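You operate a simulated robot arm through the tools that you are given. There is no shell and no other tool.

You are at the controls of a simulated robot arm. One attempt, no reset.

## Task
Kit the white tray: purple housing under the black cover, teal housing open; then push it to the stop.
Fine: snap the cover on before its housing moves; any cells of the tray; the stop stays where it is.

It is judged by the outcome, as a careful person would: the job done as asked, and still so three seconds after it is handed in. It fails if anything else is knocked over, pushed out of place, dropped, spilled or broken. Lids that push on must go on centred and level and be pressed home; caps that screw on are set level and turned clockwise until they are tight.

## Robot
A 6-joint arm with a fingered hand, fixed in place. Base frame: the origin is at the foot of the arm, x ahead of it, y to its left, z up; the work surface is at about z = 0.85. Readings come in m, degrees, newtons and seconds.
It reaches about 1.346 m from its shoulder. Its first joint turns from -149.0 to 149.0 degrees. Payload 3.5 kg.
The tool frame sits at the grasp point between the pads (the TCP): z along the fingers, y along the line on which they close. The tips reach 0.026 m beyond it. Largest opening 0.132 m; the body of the gripper starts 0.073 m behind the TCP. The gripper is a hand of 4 fingers: y runs from the thumb to the fingers, the wrist lies at [0, 0, -0.234] in the tool frame.
Orientation is that of the tool frame in the base frame, as a unit quaternion [w, x, y, z]. With the fingers straight down and closing along the base's y, the tool's x points along the base's -x, its y along +y and its z along -z.

## Interface
- The arm moves only by the tool play_rows. Its argument "commands" is a list of rows, each a list of 2 entries, a list of its own where there are three numbers: the shift along the tool's x, y, z in m, then the turn, a rotation vector about the tool's x, y, z in degrees. In form: [[[tx, ty, tz], [ax, ay, az]], ...]. A call has 1 to 20 rows; each row shifts and turns the commanded pose from where the row before left it, along the tool's axes as they then stand. A row lasts 0.2 s, in which the tool goes at most 0.05 m and 8.6 degrees; a call with a longer step from one row to the next is refused whole. A pose out of reach is approached as far as the arm can. The call stops where the force on the tool passes 70 N (or 10 N more than at its start, if that is more) or the arm is blocked; 0.2 s more then pass. In this call time passes only in rows, and 0.2 s behind the last. It gives the time, the measured TCP pose, the force on the tool (base axes), the opening and the grip force at its end, in the units of the frame above (readings bear some noise), with the torque about the TCP (base axes, N m) and any sound that the robot's microphone picked up.
- Cameras (640 x 400 px; columns grow to the right, rows downward): "scene" is fixed at [0.3993, -0.4997, 1.6021]; the picture's right is [-0.98, -0.18, 0.00], its down [-0.18, 0.95, -0.25] and it looks along [0.05, -0.24, -0.97] (base axes); focal length 264 px, centre (320, 200). "wrist" rides on the gripper at [0.068, 0.002, -0.097] in the tool frame; the picture's right is [-0.02, 1.00, 0.00], its down [-0.82, -0.02, -0.58] and it looks along [-0.58, -0.01, 0.82] (tool axes); focal length 270 px, centre (320, 200). There is no depth. A picture from a camera that has moved, and an enlarged one, comes with that camera's place and axes in the base frame and with its lens.
- snapshot(camera): a new picture of that camera. The clock stands still meanwhile.
- lift_body(by): slides the trunk up (or, below 0, down) by that many m; the arm rides with it, the base frame stays. It gives what a move gives, with no picture.
- finger_targets(finger1, finger2, finger3, thumb_bend): sets how far each is bent, from 0 (flat) to 100 (curled in); at 30 the hand is open as for a grip, at 70 the pads meet at the TCP. One left out holds its place. A second passes; each finger stops where it meets its share of the squeeze, and holds until it gets a number again. It is the only way to open and close the hand. It gives what a move gives, with no picture; readings hold the bend of each and the force on the fingers (four entries, about 0 where the hand has none), thumb and palm.
- zoom(camera, box): a new picture of the part [left, top, right, bottom] of that camera's present view, enlarged. The clock stands still meanwhile.
- finish_job(): hands the job in; it is judged then, once.

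Nothing tells you positions but the pictures and the camera data. Unless the task says otherwise, let go and move clear before handing in.

The tools are called after ">>>" as name(argument=value, ...) on one line, values as JSON. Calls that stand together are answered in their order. play_rows: Moves the arm, as the interface text tells. Its arguments: {"type":"object","properties":{"commands":{"type":"array","items":{"type":"array"}}},"required":["commands"]} The other tools are called the same way: lift_body (by) slides the trunk up or down; finger_targets (finger1, finger2, finger3, thumb_bend) moves the fingers one by one; snapshot (camera) takes a picture; zoom (camera, box) takes an enlarged picture of a part of a camera's view; finish_job () hands the job in.

At the start:

```text
clock: 0.0
position: [0.1821, -0.7237, 1.0705]
ee_rot: [0.0, 0.001, 1.0, 0.0]
wrist_force: [0.3, 0.1, -0.5]
moment: [-0.04, 0.02, 0.0]
gripper_width: 0.1317
grip_force: 0.1
shape: jaw
bend: [30.0, 30.0, 30.0, 30.0]
finger forces: [0.0, 0.0, 0.0, 0.0, 0.0, 0.1]
trunk travel left (down, up): [-0.97, 0.0]
```

scene: 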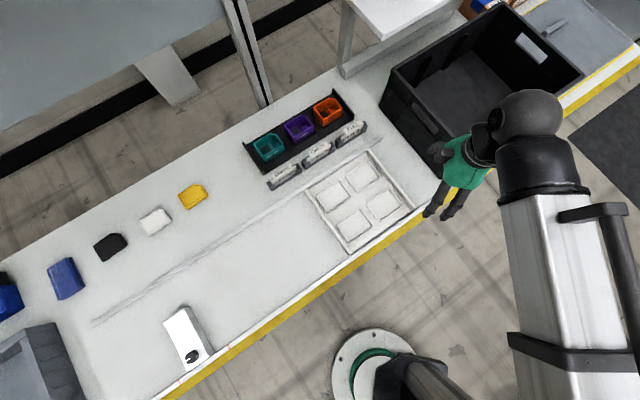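
wrist: 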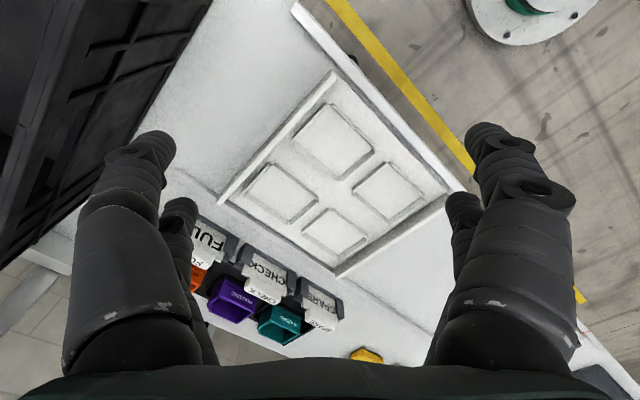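

I see a white tray with four cells, a black rack holding teal, purple and orange housings, and a row of covers (yellow, white, black, blue) along the bench, with a white block that is probably the stop. I'll take closer looks before moving.

>>> zoom(camera="scene", box=[230, 80, 430, 260])

>>> zoom(camera="scene", box=[0, 170, 240, 400])

>>> zoom(camera="wrist", box=[160, 180, 460, 370])

```text
2.22 times, centred on (330, 170) of scene
camera zoom: at [0.3993, -0.4997, 1.6021], right [-0.98, -0.18, 0.0], down [-0.18, 0.95, -0.25], along [0.05, -0.24, -0.97], focal length 587 px, centre (298, 267)
```

zoom: 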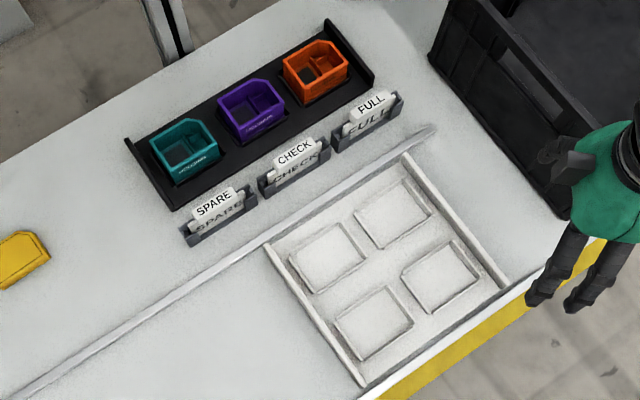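

```text
1.74 times, centred on (120, 285) of scene
camera zoom: at [0.3993, -0.4997, 1.6021], right [-0.98, -0.18, 0.0], down [-0.18, 0.95, -0.25], along [0.05, -0.24, -0.97], focal length 459 px, centre (668, 52)
```

zoom: 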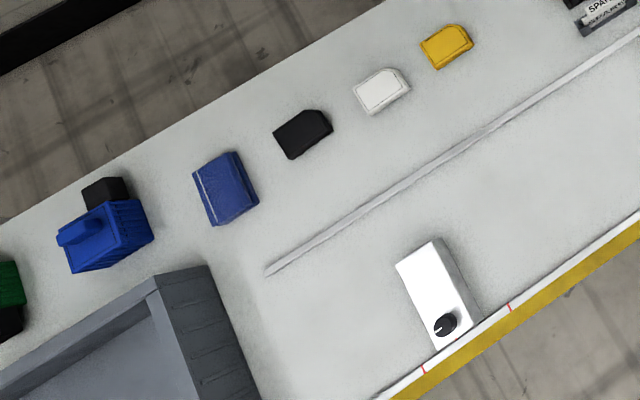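

```text
2.11 times, centred on (310, 275) of wrist
camera zoom: at [0.1128, -0.7226, 1.1699], right [0.02, 1.0, 0.0], down [0.82, -0.02, 0.58], along [0.58, -0.01, -0.82], focal length 569 px, centre (341, 42)
```

zoom: 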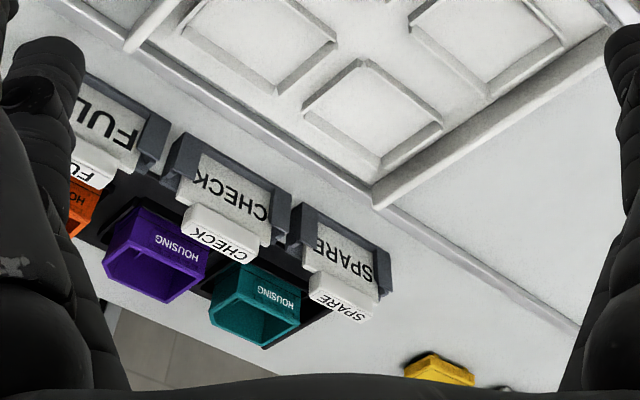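

The bench runs diagonally (about 45°), with the tray near (0.32, -0.71) and the stop up the lane near (0.85, -0.3). I want finer looks at each part before planning.

>>> zoom(camera="scene", box=[240, 85, 360, 160])

>>> zoom(camera="scene", box=[80, 175, 220, 270])

>>> zoom(camera="scene", box=[150, 295, 250, 385])

>>> zoom(camera="scene", box=[290, 140, 430, 265])

>>> zoom(camera="scene", box=[410, 60, 530, 230])

>>> zoom(camera="scene", box=[0, 220, 120, 340])

```text
5.33 times, centred on (300, 122) of scene
camera zoom: at [0.3993, -0.4997, 1.6021], right [-0.98, -0.18, 0.0], down [-0.18, 0.95, -0.25], along [0.05, -0.24, -0.97], focal length 1408 px, centre (427, 613)
```

zoom: 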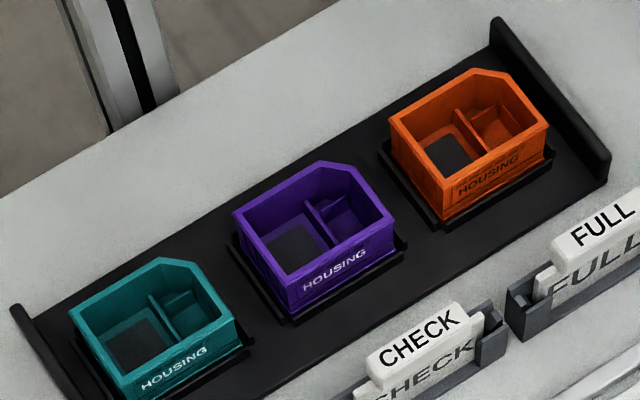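

```text
4.21 times, centred on (150, 222) of scene
camera zoom: at [0.3993, -0.4997, 1.6021], right [-0.98, -0.18, 0.0], down [-0.18, 0.95, -0.25], along [0.05, -0.24, -0.97], focal length 1112 px, centre (1036, 105)
```

zoom: 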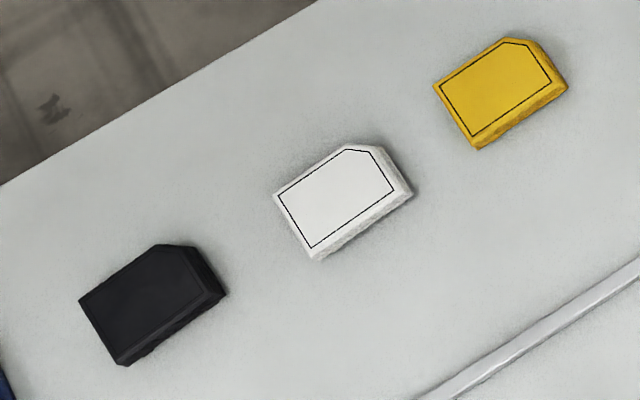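

```text
4.44 times, centred on (200, 340) of scene
camera zoom: at [0.3993, -0.4997, 1.6021], right [-0.98, -0.18, 0.0], down [-0.18, 0.95, -0.25], along [0.05, -0.24, -0.97], focal length 1173 px, centre (853, -422)
```

zoom: 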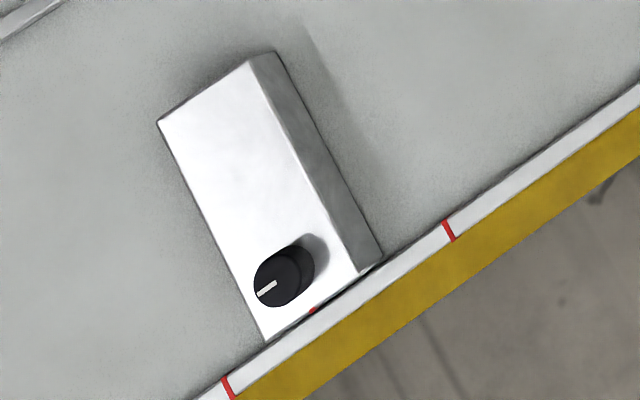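

```text
3.20 times, centred on (360, 202) of scene
camera zoom: at [0.3993, -0.4997, 1.6021], right [-0.98, -0.18, 0.0], down [-0.18, 0.95, -0.25], along [0.05, -0.24, -0.97], focal length 845 px, centre (192, 192)
```

zoom: 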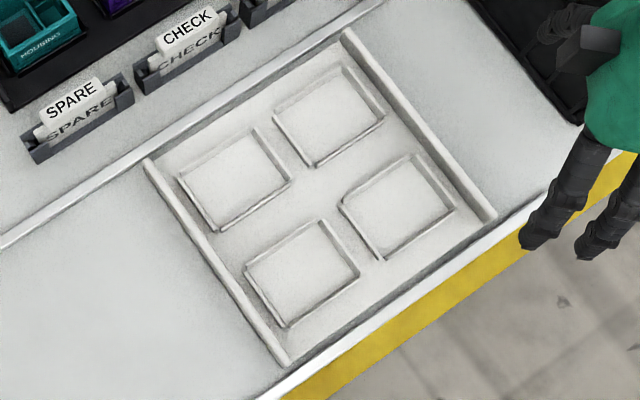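

```text
2.35 times, centred on (470, 145) of scene
camera zoom: at [0.3993, -0.4997, 1.6021], right [-0.98, -0.18, 0.0], down [-0.18, 0.95, -0.25], along [0.05, -0.24, -0.97], focal length 621 px, centre (-33, 329)
```

zoom: 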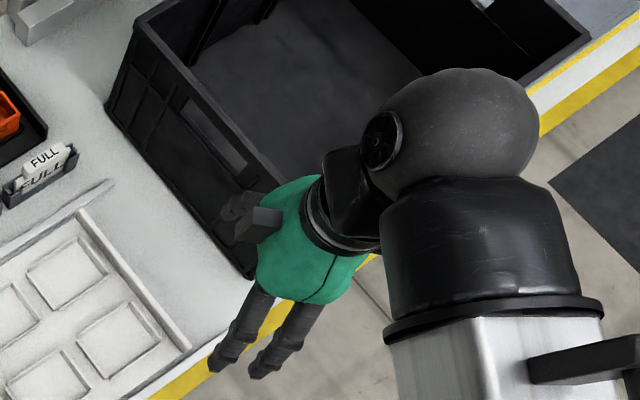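

```text
3.33 times, centred on (60, 280) of scene
camera zoom: at [0.3993, -0.4997, 1.6021], right [-0.98, -0.18, 0.0], down [-0.18, 0.95, -0.25], along [0.05, -0.24, -0.97], focal length 880 px, centre (1187, -67)
```

zoom: 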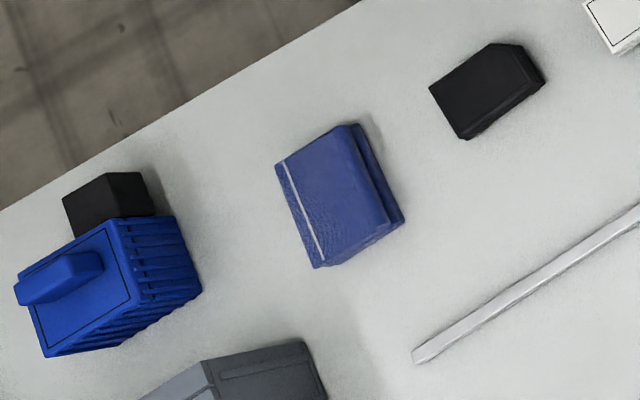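

Everything I need is laid out parallel to the lane: housings and covers share the same orientation (clipped corner the same way). I'll rotate the hand 45° so it closes across the lane, then move over the rack for a close measurement.

>>> play_rows(commands=[[[0, 0, 0], [0, 0, -7.5]], [[0, 0, 0], [0, 0, -7.5]], [[0, 0, 0], [0, 0, -7.5]], [[0, 0, 0], [0, 0, -7.5]], [[0, 0, 0], [0, 0, -7.5]], [[0, 0, 0], [0, 0, -7.5]], [[0, -0.04, 0], [0, 0, 0]], [[0, -0.045, 0], [0, 0, 0]], [[0, -0.045, 0], [0, 0, 0]], [[0, -0.045, 0], [0, 0, 0]], [[0, -0.045, 0], [0, 0, 0]], [[0, -0.045, 0], [0, 0, 0]], [[0, -0.045, 0], [0, 0, 0]], [[0, -0.04, 0], [0, 0, 0]]])

>>> snapshot(camera="wrist")

>>> snapshot(camera="scene")

```text
clock: 3.0
position: [0.2367, -1.0654, 1.0718]
ee_rot: [-0.003, -0.022, 1.0, 0.001]
wrist_force: [-5.8, 6.5, -2.1]
moment: [0.16, 0.02, -0.21]
gripper_width: 0.1317
grip_force: 0.0
shape: jaw
bend: [30.0, 30.0, 33.0, 30.0]
finger forces: [0.0, 0.0, 9.7, 0.1, 0.0, 0.0]
out of reach, approached as far as the arm can: row 1, 2, 3, 4, 5, 6, 9, 10, 11, 12, 13, 14
trunk travel left (down, up): [-0.97, 0.0]
```

```text
taken
camera wrist: at [0.1676, -1.067, 1.1708], right [-0.02, 1.0, 0.0], down [0.82, 0.01, 0.57], along [0.57, 0.01, -0.82], focal length 270 px, centre (320, 200)
```

wrist: 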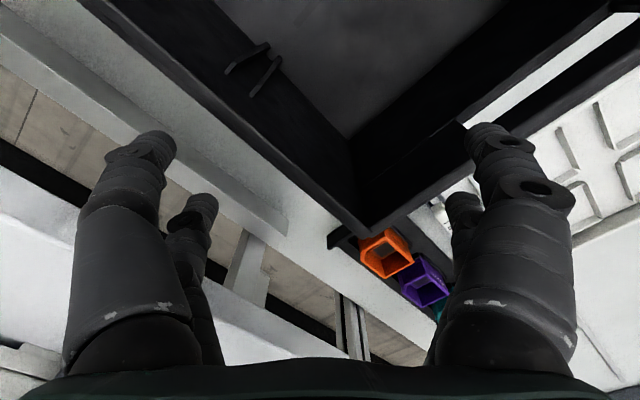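

```text
taken
```

scene: 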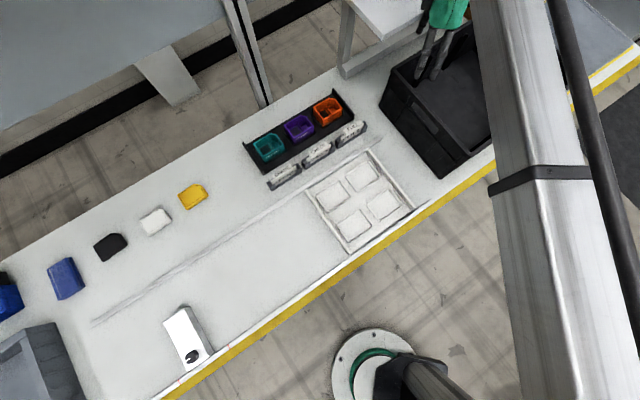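

The rotation was not reachable in that direction, so the hand slid toward the crate instead and finger 3 is touching something. I'll look closely before backing out.

>>> zoom(camera="scene", box=[360, 0, 520, 190])

>>> zoom(camera="wrist", box=[0, 80, 320, 380])

>>> zoom(camera="wrist", box=[400, 80, 640, 380])

```text
2.11 times, centred on (440, 95) of scene
camera zoom: at [0.3993, -0.4997, 1.6021], right [-0.98, -0.18, 0.0], down [-0.18, 0.95, -0.25], along [0.05, -0.24, -0.97], focal length 556 px, centre (67, 421)
```

zoom: 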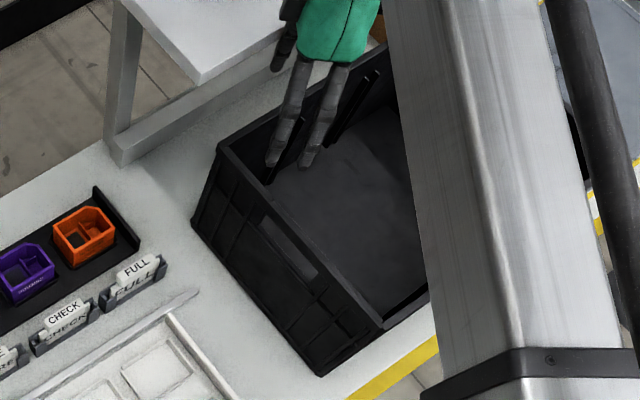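

```text
1.33 times, centred on (160, 230) of wrist
camera zoom: at [0.1676, -1.067, 1.1708], right [-0.02, 1.0, 0.0], down [0.82, 0.01, 0.57], along [0.57, 0.01, -0.82], focal length 360 px, centre (533, 160)
```

zoom: 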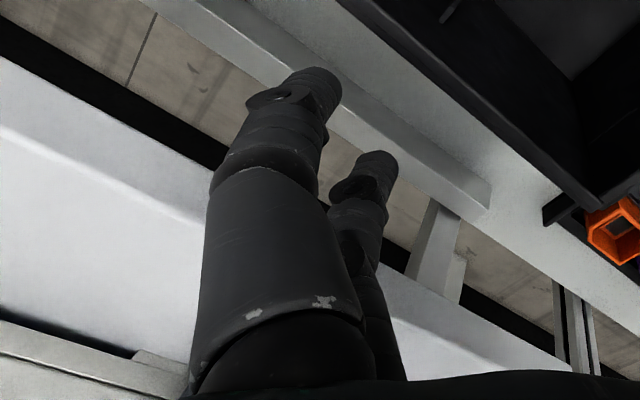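

```text
1.33 times, centred on (520, 230) of wrist
camera zoom: at [0.1676, -1.067, 1.1708], right [-0.02, 1.0, 0.0], down [0.82, 0.01, 0.57], along [0.57, 0.01, -0.82], focal length 360 px, centre (53, 160)
```

zoom: 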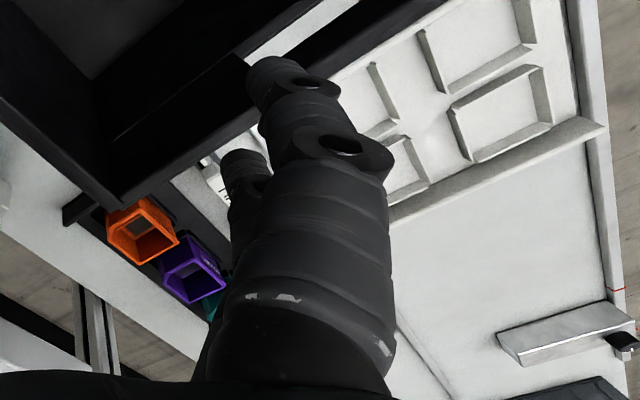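

Finger 3 is resting lightly against the white shelf edge behind the crate. I'll back straight out along +y in small steps and see how the commanded pose responds.

>>> play_rows(commands=[[[0, 0.03, 0], [0, 0, 0]], [[0, 0.03, 0], [0, 0, 0]]])

```text
clock: 3.6
position: [0.2349, -1.0042, 1.0719]
ee_rot: [-0.002, -0.025, 1.0, 0.0]
wrist_force: [-0.3, -0.4, 0.1]
moment: [0.04, -0.02, -0.01]
gripper_width: 0.1317
grip_force: 0.1
shape: jaw
bend: [30.0, 30.0, 30.0, 30.0]
finger forces: [0.0, 0.1, 0.0, 0.1, 0.0, 0.0]
trunk travel left (down, up): [-0.97, 0.0]
```

Clear of contact now. I'll rise, retreat from the crate area, and test rotating the other way.

>>> play_rows(commands=[[[0, 0, -0.04], [0, 0, 0]], [[0, 0, -0.04], [0, 0, 0]], [[0, 0.045, 0], [0, 0, 0]], [[0, 0.045, 0], [0, 0, 0]], [[0, 0.045, 0], [0, 0, 0]], [[0, 0.045, 0], [0, 0, 0]], [[0, 0.045, 0], [0, 0, 0]], [[0, 0, 0], [0, 0, 8]], [[0, 0, 0], [0, 0, 8]]])

>>> snapshot(camera="scene")

```text
clock: 5.6
position: [0.2246, -0.783, 1.0713]
ee_rot: [-0.002, 0.112, 0.994, 0.0]
wrist_force: [-0.3, -0.4, 0.6]
moment: [-0.01, 0.03, 0.01]
gripper_width: 0.1319
grip_force: 0.0
shape: jaw
bend: [30.0, 30.0, 30.0, 30.0]
finger forces: [0.1, 0.0, 0.0, 0.0, 0.0, 0.1]
out of reach, approached as far as the arm can: row 1, 2
trunk travel left (down, up): [-0.97, 0.0]
```

```text
taken
```

scene: 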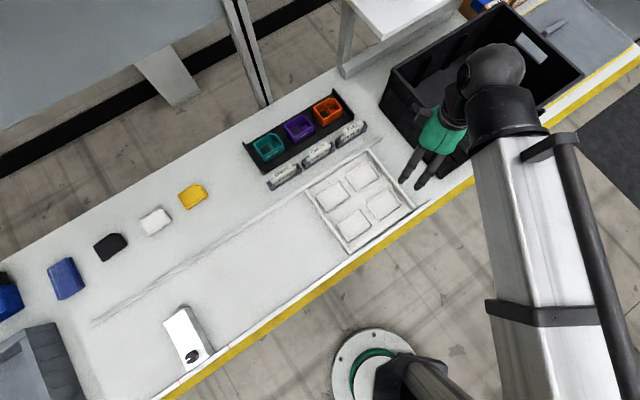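

Rotating the other way works, and the crate has not shifted. I'll move over the tray for clearance and continue rotating to 135° total, so the hand closes across the lane with the fingers on the far side.

>>> play_rows(commands=[[[-0.036, 0.034, 0], [0, 0, 0]], [[-0.036, 0.034, 0], [0, 0, 0]], [[-0.036, 0.034, 0], [0, 0, 0]], [[0, 0, 0], [0, 0, 8.1]], [[0, 0, 0], [0, 0, 8.1]], [[0, 0, 0], [0, 0, 8.1]], [[0, 0, 0], [0, 0, 8.1]], [[0, 0, 0], [0, 0, 8.1]], [[0, 0, 0], [0, 0, 8.1]]])

```text
clock: 7.6
position: [0.3526, -0.7068, 1.0716]
ee_rot: [-0.001, 0.512, 0.859, -0.001]
wrist_force: [0.6, 0.7, -0.4]
moment: [0.01, 0.02, -0.01]
gripper_width: 0.1319
grip_force: 0.1
shape: jaw
bend: [30.0, 30.0, 30.0, 30.0]
finger forces: [0.0, 0.0, 0.1, 0.0, 0.0, 0.1]
trunk travel left (down, up): [-0.97, 0.0]
```

>>> play_rows(commands=[[[0, 0, 0], [0, 0, 8.15]], [[0, 0, 0], [0, 0, 8.15]], [[0, 0, 0], [0, 0, 8.15]], [[0, 0, 0], [0, 0, 8.15]], [[0, 0, 0], [0, 0, 8.15]], [[0, 0, 0], [0, 0, 8.15]], [[0, 0, 0], [0, 0, 8.15]], [[0, 0, 0], [0, 0, 8.15]], [[0, 0, 0], [0, 0, 8.15]]])

>>> snapshot(camera="wrist")

```text
clock: 9.6
position: [0.3518, -0.7073, 1.0718]
ee_rot: [0.0, 0.924, 0.383, -0.001]
wrist_force: [-0.4, 0.4, 0.0]
moment: [0.06, -0.01, 0.01]
gripper_width: 0.1319
grip_force: 0.0
shape: jaw
bend: [30.0, 30.0, 30.0, 30.0]
finger forces: [0.0, 0.0, 0.0, 0.0, 0.0, 0.1]
trunk travel left (down, up): [-0.97, 0.0]
```

```text
taken
camera wrist: at [0.4015, -0.6607, 1.1697], right [0.69, -0.72, 0.0], down [-0.59, -0.56, 0.58], along [-0.42, -0.4, -0.81], focal length 270 px, centre (320, 200)
```

wrist: 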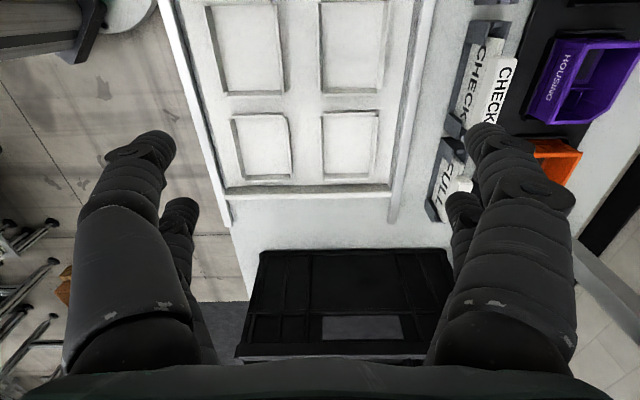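

The hand is now aligned with the lane. Next I move over the rack area to view the purple housing from close up.

>>> play_rows(commands=[[[0.04, 0, 0], [0, 0, 0]], [[0.04, 0, 0], [0, 0, 0]], [[0.04, 0, 0], [0, 0, 0]], [[0, 0.043, 0], [0, 0, 0]], [[0, 0.043, 0], [0, 0, 0]], [[0, 0.043, 0], [0, 0, 0]], [[0, 0.043, 0], [0, 0, 0]], [[0, 0.042, 0], [0, 0, 0]], [[0, 0.042, 0], [0, 0, 0]]])

>>> snapshot(camera="wrist")

>>> snapshot(camera="scene")

```text
clock: 11.6
position: [0.62, -0.8039, 1.0705]
ee_rot: [0.0, 0.923, 0.384, -0.002]
wrist_force: [0.2, 0.2, -0.6]
moment: [0.01, -0.01, 0.0]
gripper_width: 0.1322
grip_force: 0.0
shape: jaw
bend: [30.0, 30.0, 30.0, 30.0]
finger forces: [0.0, 0.0, 0.1, 0.0, 0.0, 0.1]
out of reach, approached as far as the arm can: row 2
trunk travel left (down, up): [-0.97, 0.0]
```

```text
taken
camera wrist: at [0.6696, -0.7574, 1.1694], right [0.69, -0.72, 0.0], down [-0.59, -0.56, 0.58], along [-0.42, -0.4, -0.81], focal length 270 px, centre (320, 200)
```

wrist: 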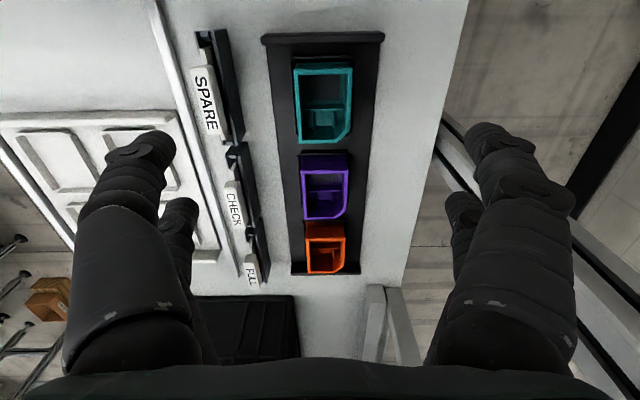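

```text
taken
```

scene: 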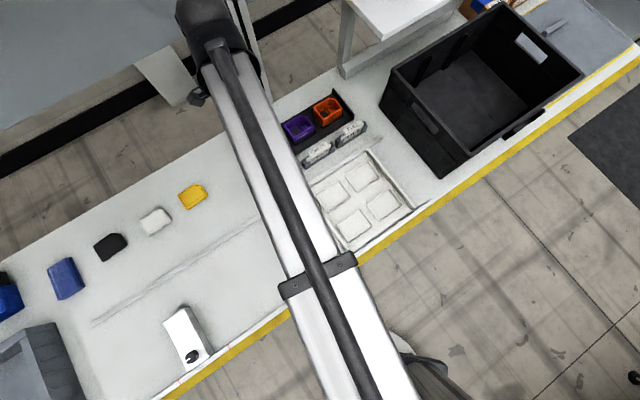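

>>> zoom(camera="wrist", box=[180, 20, 440, 180])

>>> zoom(camera="wrist", box=[230, 130, 430, 290])

```text
2.46 times, centred on (310, 100) of wrist
camera zoom: at [0.6696, -0.7574, 1.1694], right [0.69, -0.72, 0.0], down [-0.59, -0.56, 0.58], along [-0.42, -0.4, -0.81], focal length 665 px, centre (345, 446)
```

zoom: 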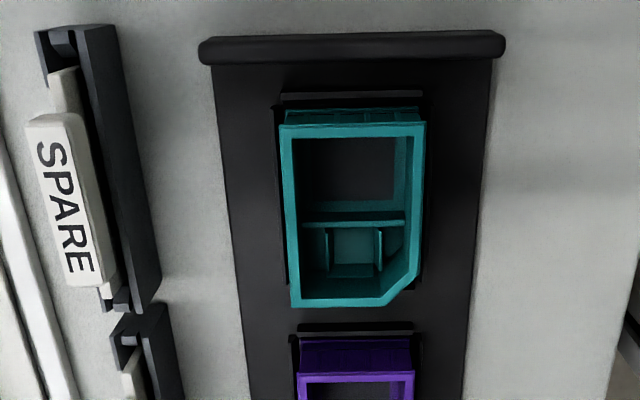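

```text
2.50 times, centred on (330, 210) of wrist
camera zoom: at [0.6696, -0.7574, 1.1694], right [0.69, -0.72, 0.0], down [-0.59, -0.56, 0.58], along [-0.42, -0.4, -0.81], focal length 676 px, centre (295, 175)
```

zoom: 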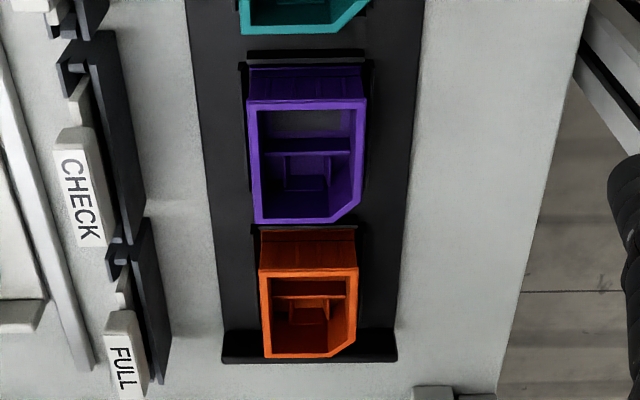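

Good view of the rack. The purple housing's rim is around (s,w) = (-0.257, 1.012) in lane coordinates at z≈0.886; I'll zoom in further for its exact rotation.

>>> zoom(camera="wrist", box=[290, 140, 370, 230])

>>> zoom(camera="wrist", box=[270, 50, 380, 150])

```text
4.44 times, centred on (330, 185) of wrist
camera zoom: at [0.6696, -0.7574, 1.1694], right [0.69, -0.72, 0.0], down [-0.59, -0.56, 0.58], along [-0.42, -0.4, -0.81], focal length 1201 px, centre (276, 267)
```

zoom: 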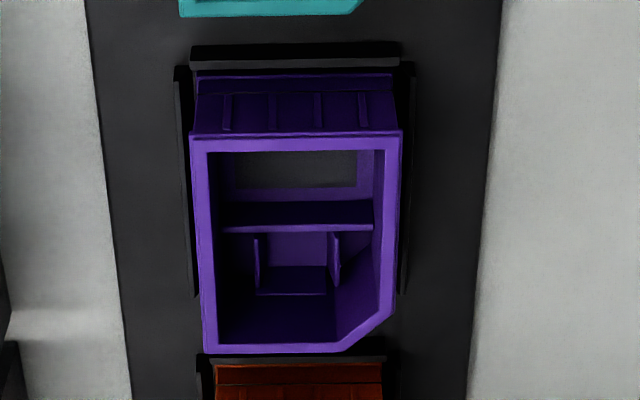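

```text
4.00 times, centred on (325, 100) of wrist
camera zoom: at [0.6696, -0.7574, 1.1694], right [0.69, -0.72, 0.0], down [-0.59, -0.56, 0.58], along [-0.42, -0.4, -0.81], focal length 1081 px, centre (300, 600)
```

zoom: 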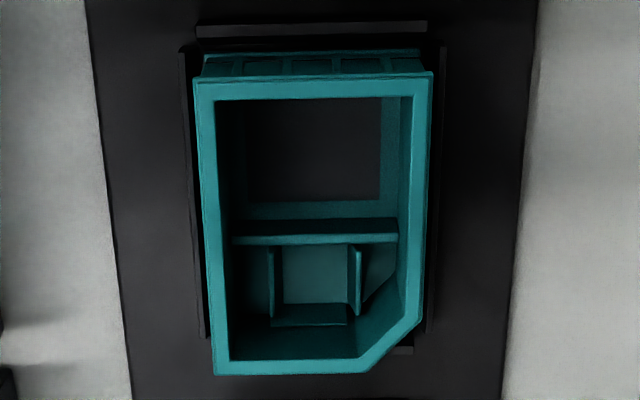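

The housings are aligned with the tool within about half a degree. Now I travel up the bench to look at the black cover.

>>> play_rows(commands=[[[0.04, 0, 0], [0, 0, 0]], [[0.045, 0, 0], [0, 0, 0]], [[0.045, 0, 0], [0, 0, 0]], [[0.045, 0, 0], [0, 0, 0]], [[0.045, 0, 0], [0, 0, 0]], [[0.045, 0, 0], [0, 0, 0]], [[0.045, 0, 0], [0, 0, 0]], [[0.045, 0, 0], [0, 0, 0]], [[0.045, 0, 0], [0, 0, 0]], [[0.045, 0, 0], [0, 0, 0]], [[0.045, 0, 0], [0, 0, 0]], [[0.045, 0, 0], [0, 0, 0]], [[0.045, 0, 0], [0, 0, 0]]])

>>> snapshot(camera="wrist")

>>> snapshot(camera="scene")

```text
clock: 14.4
position: [1.0276, -0.3927, 1.0704]
ee_rot: [0.0, 0.923, 0.384, -0.002]
wrist_force: [0.1, 0.0, -0.3]
moment: [-0.03, -0.03, -0.01]
gripper_width: 0.132
grip_force: 0.1
shape: jaw
bend: [30.0, 30.0, 30.0, 30.0]
finger forces: [0.0, 0.0, 0.1, 0.1, 0.0, 0.0]
trunk travel left (down, up): [-0.97, 0.0]
```

```text
taken
camera wrist: at [1.0763, -0.346, 1.1696], right [0.69, -0.72, 0.0], down [-0.59, -0.56, 0.58], along [-0.42, -0.4, -0.81], focal length 270 px, centre (320, 200)
```

wrist: 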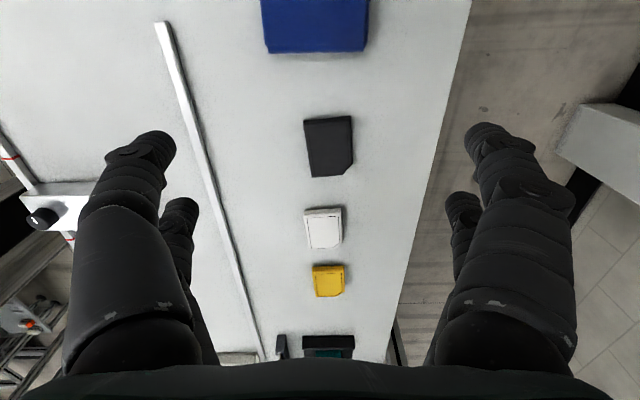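

```text
taken
```

scene: 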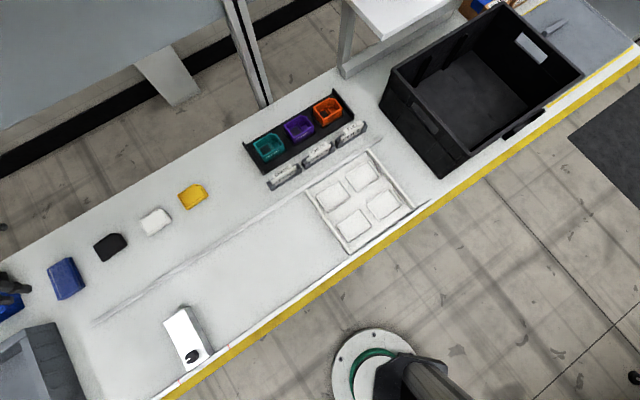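

>>> zoom(camera="wrist", box=[285, 100, 375, 190])

>>> zoom(camera="wrist", box=[240, 0, 400, 110])

>>> zoom(camera="scene", box=[85, 225, 135, 270])

```text
4.44 times, centred on (330, 145) of wrist
camera zoom: at [1.0763, -0.346, 1.1696], right [0.69, -0.72, 0.0], down [-0.59, -0.56, 0.58], along [-0.42, -0.4, -0.81], focal length 1201 px, centre (276, 444)
```

zoom: 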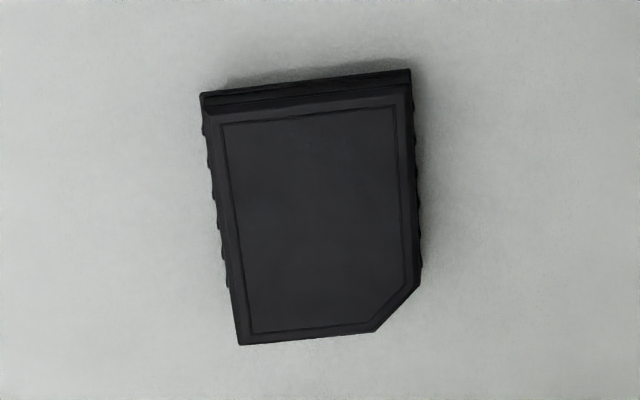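

```text
3.64 times, centred on (320, 55) of wrist
camera zoom: at [1.0763, -0.346, 1.1696], right [0.69, -0.72, 0.0], down [-0.59, -0.56, 0.58], along [-0.42, -0.4, -0.81], focal length 983 px, centre (320, 727)
```

zoom: 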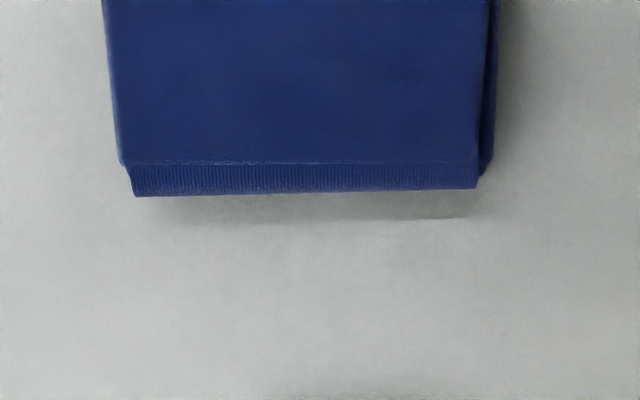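

```text
8.89 times, centred on (110, 248) of scene
camera zoom: at [0.3993, -0.4997, 1.6021], right [-0.98, -0.18, 0.0], down [-0.18, 0.95, -0.25], along [0.05, -0.24, -0.97], focal length 2347 px, centre (2187, -222)
```

zoom: 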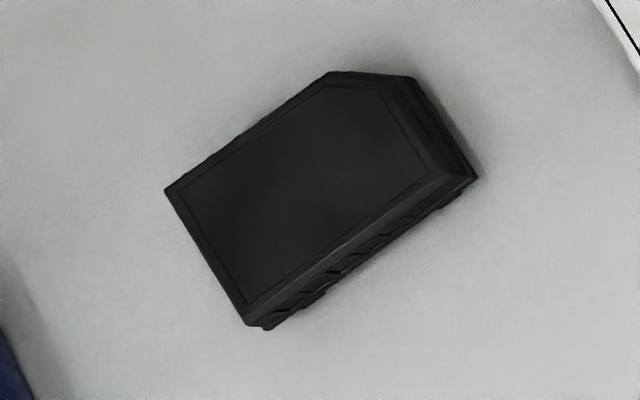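

The black cover is about 0.075 × 0.055 m, 15 mm thick, centred near (s,w) = (0.374, 1.016), and turned about 5.5° from my tool axes. I'll centre above it, turn to match, partly close the fingers, and descend for a check.

>>> play_rows(commands=[[[-0.0374, 0.0056, 0], [0, 0, 0]], [[-0.0374, 0.0056, 0], [0, 0, 0]], [[0, 0, 0], [0, 0, -5.5]], [[0, 0, 0.03], [0, 0, 0]], [[0, 0, 0.03], [0, 0, 0]], [[0, 0, 0.03], [0, 0, 0]], [[0, 0, 0.03], [0, 0, 0]]])

>>> finger_targets(finger1=42, finger2=42, finger3=42, thumb_bend=42)

>>> snapshot(camera="wrist")

```text
clock: 16.0
position: [0.9827, -0.4518, 1.0707]
ee_rot: [-0.001, 0.903, 0.43, -0.001]
wrist_force: [-0.3, 0.0, -0.1]
moment: [0.0, -0.02, 0.0]
gripper_width: 0.1319
grip_force: 0.1
shape: jaw
bend: [30.0, 30.0, 30.0, 30.0]
finger forces: [0.0, 0.0, 0.0, 0.0, 0.0, 0.0]
out of reach, approached as far as the arm can: row 4, 5, 6, 7
trunk travel left (down, up): [-0.97, 0.0]
```

```text
clock: 17.0
position: [0.9828, -0.452, 1.0712]
ee_rot: [-0.001, 0.904, 0.428, -0.001]
wrist_force: [-1.2, 0.5, -0.6]
moment: [0.0, 0.0, 0.0]
gripper_width: 0.0936
grip_force: 0.0
shape: fingers
bend: [42.0, 42.0, 42.0, 42.0]
finger forces: [0.1, 0.0, 0.0, 0.0, 0.1, 0.1]
trunk travel left (down, up): [-0.97, 0.0]
```

```text
taken
camera wrist: at [1.0278, -0.4013, 1.1698], right [0.76, -0.65, 0.0], down [-0.53, -0.62, 0.58], along [-0.38, -0.44, -0.81], focal length 270 px, centre (320, 200)
```

wrist: 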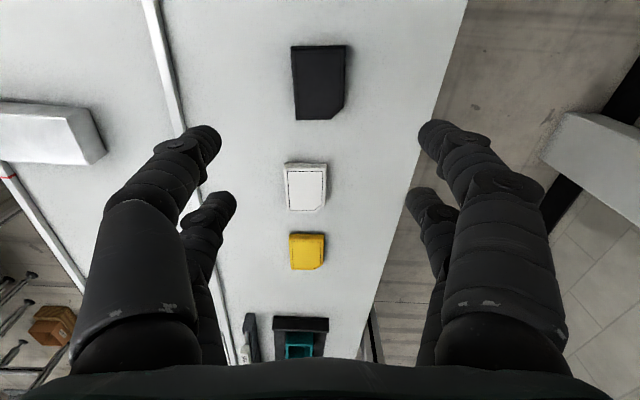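

The arm itself cannot change height in this posture, so the trunk lift will be my vertical axis. I'll lower by 0.11 m and check the alignment over the cover.

>>> lift_body(by=-0.11)

>>> snapshot(camera="wrist")

>>> snapshot(camera="scene")

```text
clock: 18.4
position: [0.983, -0.4512, 0.9611]
ee_rot: [0.0, 0.904, 0.427, -0.001]
wrist_force: [0.2, 0.8, 0.1]
moment: [0.0, 0.0, 0.04]
gripper_width: 0.0938
grip_force: 0.2
shape: fingers
bend: [42.0, 42.0, 42.0, 42.0]
finger forces: [0.0, 0.0, 0.0, 0.1, 0.0, 0.0]
trunk travel left (down, up): [-0.86, 0.11]
```

```text
taken
camera wrist: at [1.0278, -0.4013, 1.0599], right [0.76, -0.65, 0.0], down [-0.53, -0.62, 0.58], along [-0.38, -0.44, -0.81], focal length 270 px, centre (320, 200)
```

wrist: 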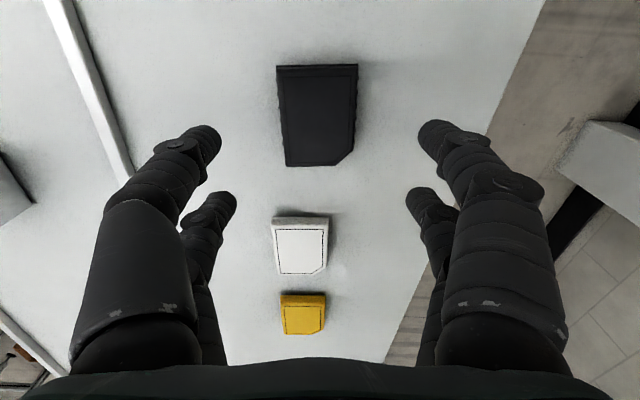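

```text
taken
```

scene: 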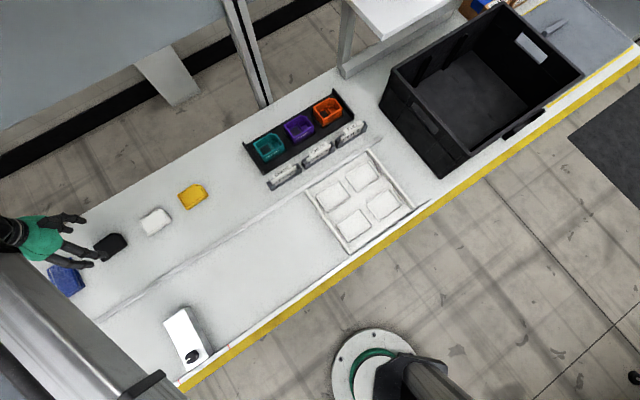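

>>> zoom(camera="wrist", box=[260, 50, 380, 180])

```text
3.08 times, centred on (320, 115) of wrist
camera zoom: at [1.0278, -0.4013, 1.0599], right [0.76, -0.65, 0.0], down [-0.53, -0.62, 0.58], along [-0.38, -0.44, -0.81], focal length 832 px, centre (320, 462)
```

zoom: 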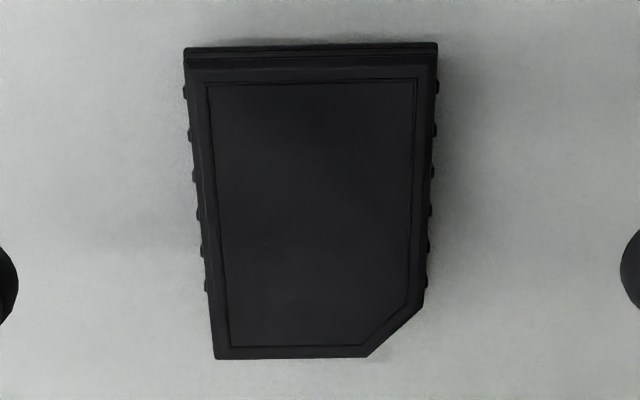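

The hand is centred over the cover to within about 1 mm and square to it. Lowering toward gripping height.

>>> lift_body(by=-0.07)

>>> snapshot(camera="wrist")

```text
clock: 19.5
position: [0.9833, -0.4523, 0.8923]
ee_rot: [-0.001, 0.904, 0.428, -0.001]
wrist_force: [-0.4, -0.8, 0.6]
moment: [0.02, -0.01, -0.01]
gripper_width: 0.0939
grip_force: 0.0
shape: fingers
bend: [42.0, 42.0, 42.0, 42.0]
finger forces: [0.1, 0.1, 0.1, 0.0, 0.0, 0.1]
trunk travel left (down, up): [-0.79, 0.18]
```

```text
taken
camera wrist: at [1.0278, -0.4013, 0.9898], right [0.76, -0.65, 0.0], down [-0.53, -0.62, 0.58], along [-0.38, -0.44, -0.81], focal length 270 px, centre (320, 200)
```

wrist: 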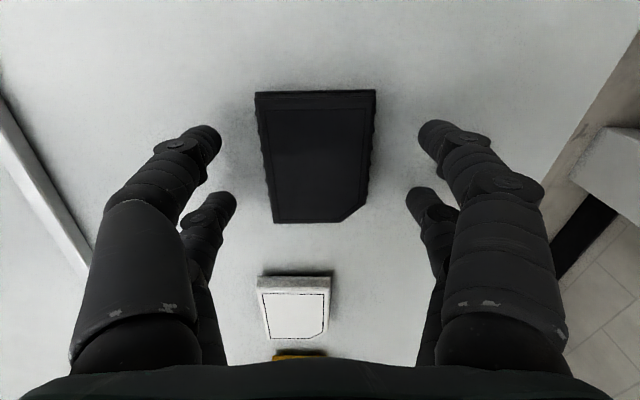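

>>> lift_body(by=-0.008)

>>> lift_body(by=-0.003)

```text
clock: 20.1
position: [0.9839, -0.4521, 0.8833]
ee_rot: [-0.001, 0.904, 0.428, -0.002]
wrist_force: [0.8, -0.1, 0.4]
moment: [-0.02, -0.04, 0.03]
gripper_width: 0.0935
grip_force: 0.1
shape: fingers
bend: [42.0, 42.0, 42.0, 42.0]
finger forces: [0.1, 0.0, 0.0, 0.0, 0.0, 0.0]
trunk travel left (down, up): [-0.782, 0.188]
```

```text
clock: 20.6
position: [0.9829, -0.4518, 0.8811]
ee_rot: [-0.001, 0.903, 0.429, -0.002]
wrist_force: [0.2, 0.4, 5.5]
moment: [-0.11, -0.18, 0.03]
gripper_width: 0.0939
grip_force: 2.4
shape: fingers
bend: [42.0, 42.0, 42.0, 42.0]
finger forces: [3.0, 1.4, 0.2, 0.0, 0.3, 0.0]
trunk travel left (down, up): [-0.779, 0.191]
```

The tips just touched the bench (5.5 N) at TCP z≈0.881. I'll raise 2 mm and close gently on the cover.

>>> lift_body(by=0.0025)

>>> finger_targets(finger1=50, finger2=50, finger3=50, thumb_bend=50)

>>> snapshot(camera="wrist")

```text
clock: 21.1
position: [0.9841, -0.4529, 0.8821]
ee_rot: [0.0, 0.903, 0.429, -0.002]
wrist_force: [0.4, -0.5, -0.5]
moment: [0.01, 0.0, -0.03]
gripper_width: 0.0936
grip_force: 0.1
shape: fingers
bend: [42.0, 42.0, 42.0, 42.0]
finger forces: [0.0, 0.1, 0.0, 0.0, 0.0, 0.0]
trunk travel left (down, up): [-0.781, 0.189]
```

```text
clock: 22.1
position: [0.984, -0.4517, 0.8822]
ee_rot: [0.0, 0.904, 0.428, -0.001]
wrist_force: [-0.2, 0.1, 1.4]
moment: [-0.05, 0.01, 0.03]
gripper_width: 0.0664
grip_force: 0.2
shape: fingers
bend: [50.0, 50.0, 50.0, 50.0]
finger forces: [0.1, 0.2, 0.1, 0.0, 0.0, 0.0]
trunk travel left (down, up): [-0.781, 0.189]
```

```text
taken
camera wrist: at [1.0278, -0.4013, 0.9813], right [0.76, -0.65, 0.0], down [-0.53, -0.62, 0.58], along [-0.38, -0.44, -0.81], focal length 270 px, centre (320, 200)
```

wrist: 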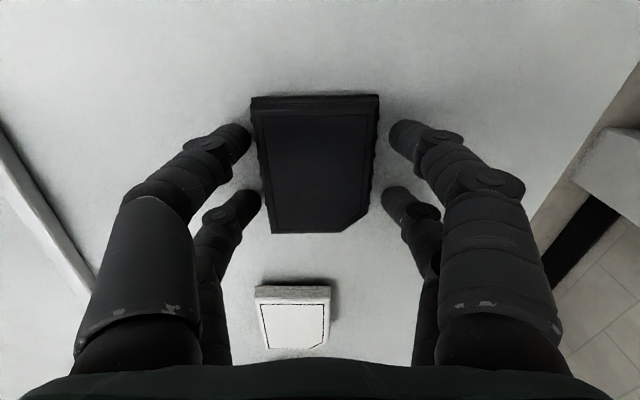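

Fingers straddle the cover evenly. Closing to grip.

>>> finger_targets(finger1=56, finger2=56, finger3=56, thumb_bend=56)

>>> snapshot(camera="wrist")

```text
clock: 23.1
position: [0.984, -0.4524, 0.8841]
ee_rot: [0.0, 0.904, 0.428, -0.001]
wrist_force: [0.3, -0.8, 0.5]
moment: [-0.06, -0.08, -0.01]
gripper_width: 0.0523
grip_force: 3.1
shape: fingers
bend: [54.0, 54.0, 54.0, 55.0]
finger forces: [2.8, 1.7, 1.3, 0.1, 1.5, 0.1]
trunk travel left (down, up): [-0.781, 0.189]
```

```text
taken
camera wrist: at [1.0278, -0.4012, 0.9814], right [0.76, -0.65, 0.0], down [-0.53, -0.62, 0.58], along [-0.38, -0.44, -0.81], focal length 270 px, centre (320, 200)
```

wrist: 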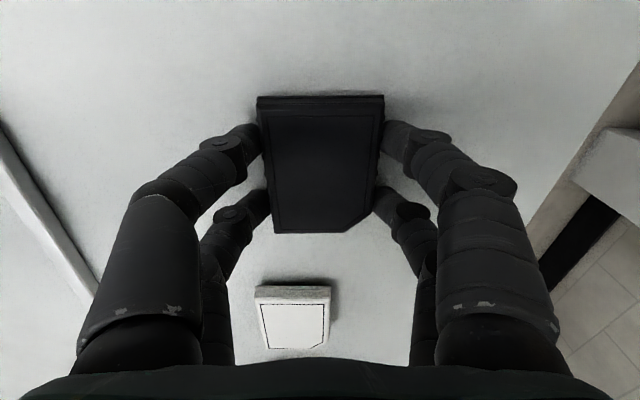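

>>> finger_targets(finger1=62, finger2=62, finger3=62, thumb_bend=62)

>>> zoom(camera="wrist", box=[200, 80, 440, 250])

```text
clock: 24.1
position: [0.985, -0.452, 0.8827]
ee_rot: [0.0, 0.904, 0.428, -0.001]
wrist_force: [0.0, -0.3, 1.8]
moment: [-0.05, -0.1, -0.01]
gripper_width: 0.0504
grip_force: 12.2
shape: fingers
bend: [54.0, 54.0, 55.0, 58.0]
finger forces: [7.3, 5.7, 4.7, 0.0, 6.7, 0.1]
trunk travel left (down, up): [-0.781, 0.189]
```

```text
2.35 times, centred on (320, 165) of wrist
camera zoom: at [1.0278, -0.4013, 0.9814], right [0.76, -0.65, 0.0], down [-0.53, -0.62, 0.58], along [-0.38, -0.44, -0.81], focal length 636 px, centre (320, 282)
```

zoom: 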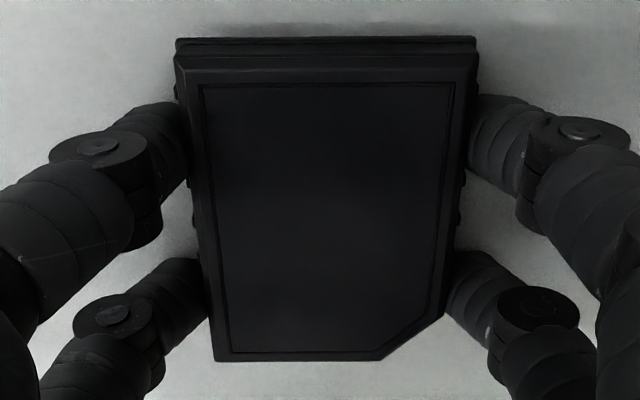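

>>> zoom(camera="wrist", box=[240, 80, 400, 180])

>>> zoom(camera="wrist", box=[240, 150, 400, 250])

>>> zoom(camera="scene", box=[40, 200, 180, 300])

```text
4.00 times, centred on (320, 130) of wrist
camera zoom: at [1.0278, -0.4013, 0.9814], right [0.76, -0.65, 0.0], down [-0.53, -0.62, 0.58], along [-0.38, -0.44, -0.81], focal length 1081 px, centre (320, 480)
```

zoom: 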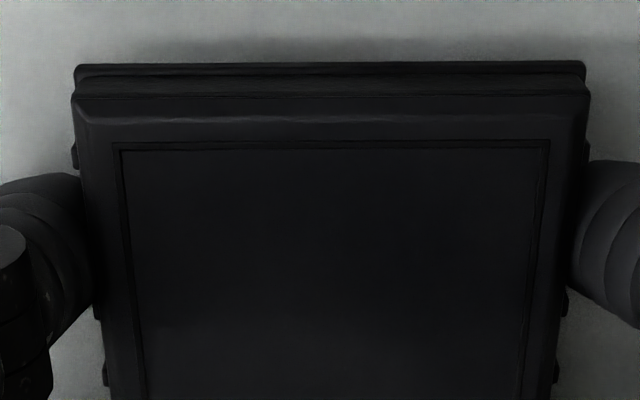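

```text
4.00 times, centred on (320, 200) of wrist
camera zoom: at [1.0278, -0.4013, 0.9814], right [0.76, -0.65, 0.0], down [-0.53, -0.62, 0.58], along [-0.38, -0.44, -0.81], focal length 1081 px, centre (320, 200)
```

zoom: 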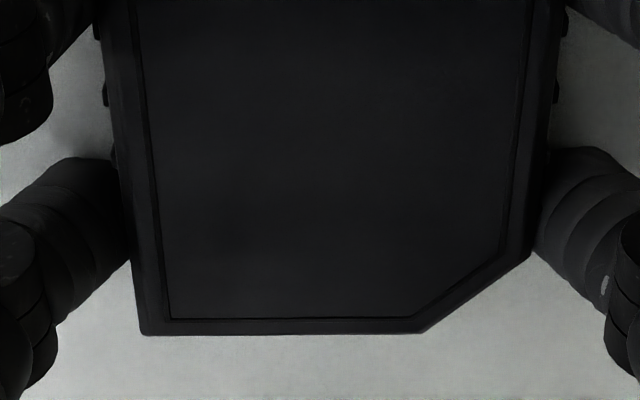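

```text
4.00 times, centred on (110, 250) of scene
camera zoom: at [0.3993, -0.4997, 1.6021], right [-0.98, -0.18, 0.0], down [-0.18, 0.95, -0.25], along [0.05, -0.24, -0.97], focal length 1056 px, centre (1160, 0)
```

zoom: 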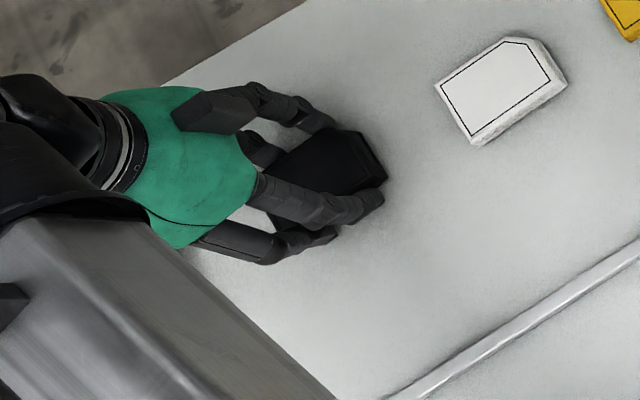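

The cover is held square (about 1° yaw, 2–3 mm offset that I can compensate). Lifting it a little to check that it stays level.

>>> lift_body(by=0.03)

>>> snapshot(camera="wrist")

>>> zoom(camera="scene", box=[40, 200, 180, 300])

```text
clock: 24.9
position: [0.9842, -0.4522, 0.9128]
ee_rot: [0.0, 0.904, 0.428, -0.002]
wrist_force: [0.0, 0.0, -0.4]
moment: [0.0, -0.01, 0.0]
gripper_width: 0.0504
grip_force: 11.4
shape: fingers
bend: [54.0, 54.0, 55.0, 58.0]
finger forces: [6.0, 5.7, 4.7, 0.0, 6.8, 0.0]
trunk travel left (down, up): [-0.811, 0.159]
```

```text
taken
camera wrist: at [1.0279, -0.4013, 1.0111], right [0.76, -0.65, 0.0], down [-0.53, -0.62, 0.58], along [-0.38, -0.44, -0.81], focal length 270 px, centre (320, 200)
```

wrist: 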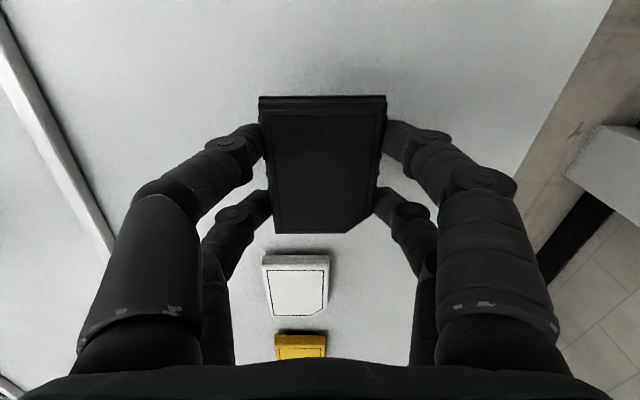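

```text
4.00 times, centred on (110, 250) of scene
camera zoom: at [0.3993, -0.4997, 1.6021], right [-0.98, -0.18, 0.0], down [-0.18, 0.95, -0.25], along [0.05, -0.24, -0.97], focal length 1056 px, centre (1160, 0)
```

zoom: 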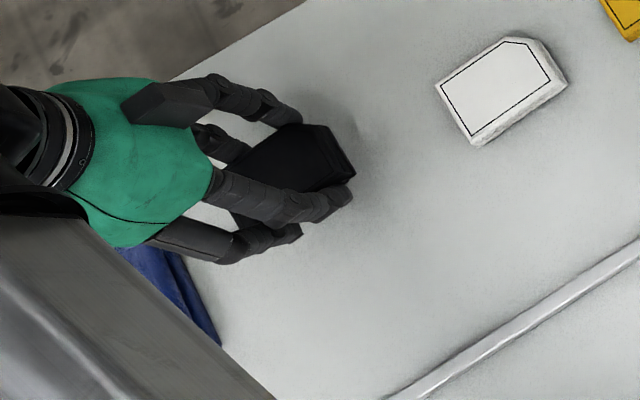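

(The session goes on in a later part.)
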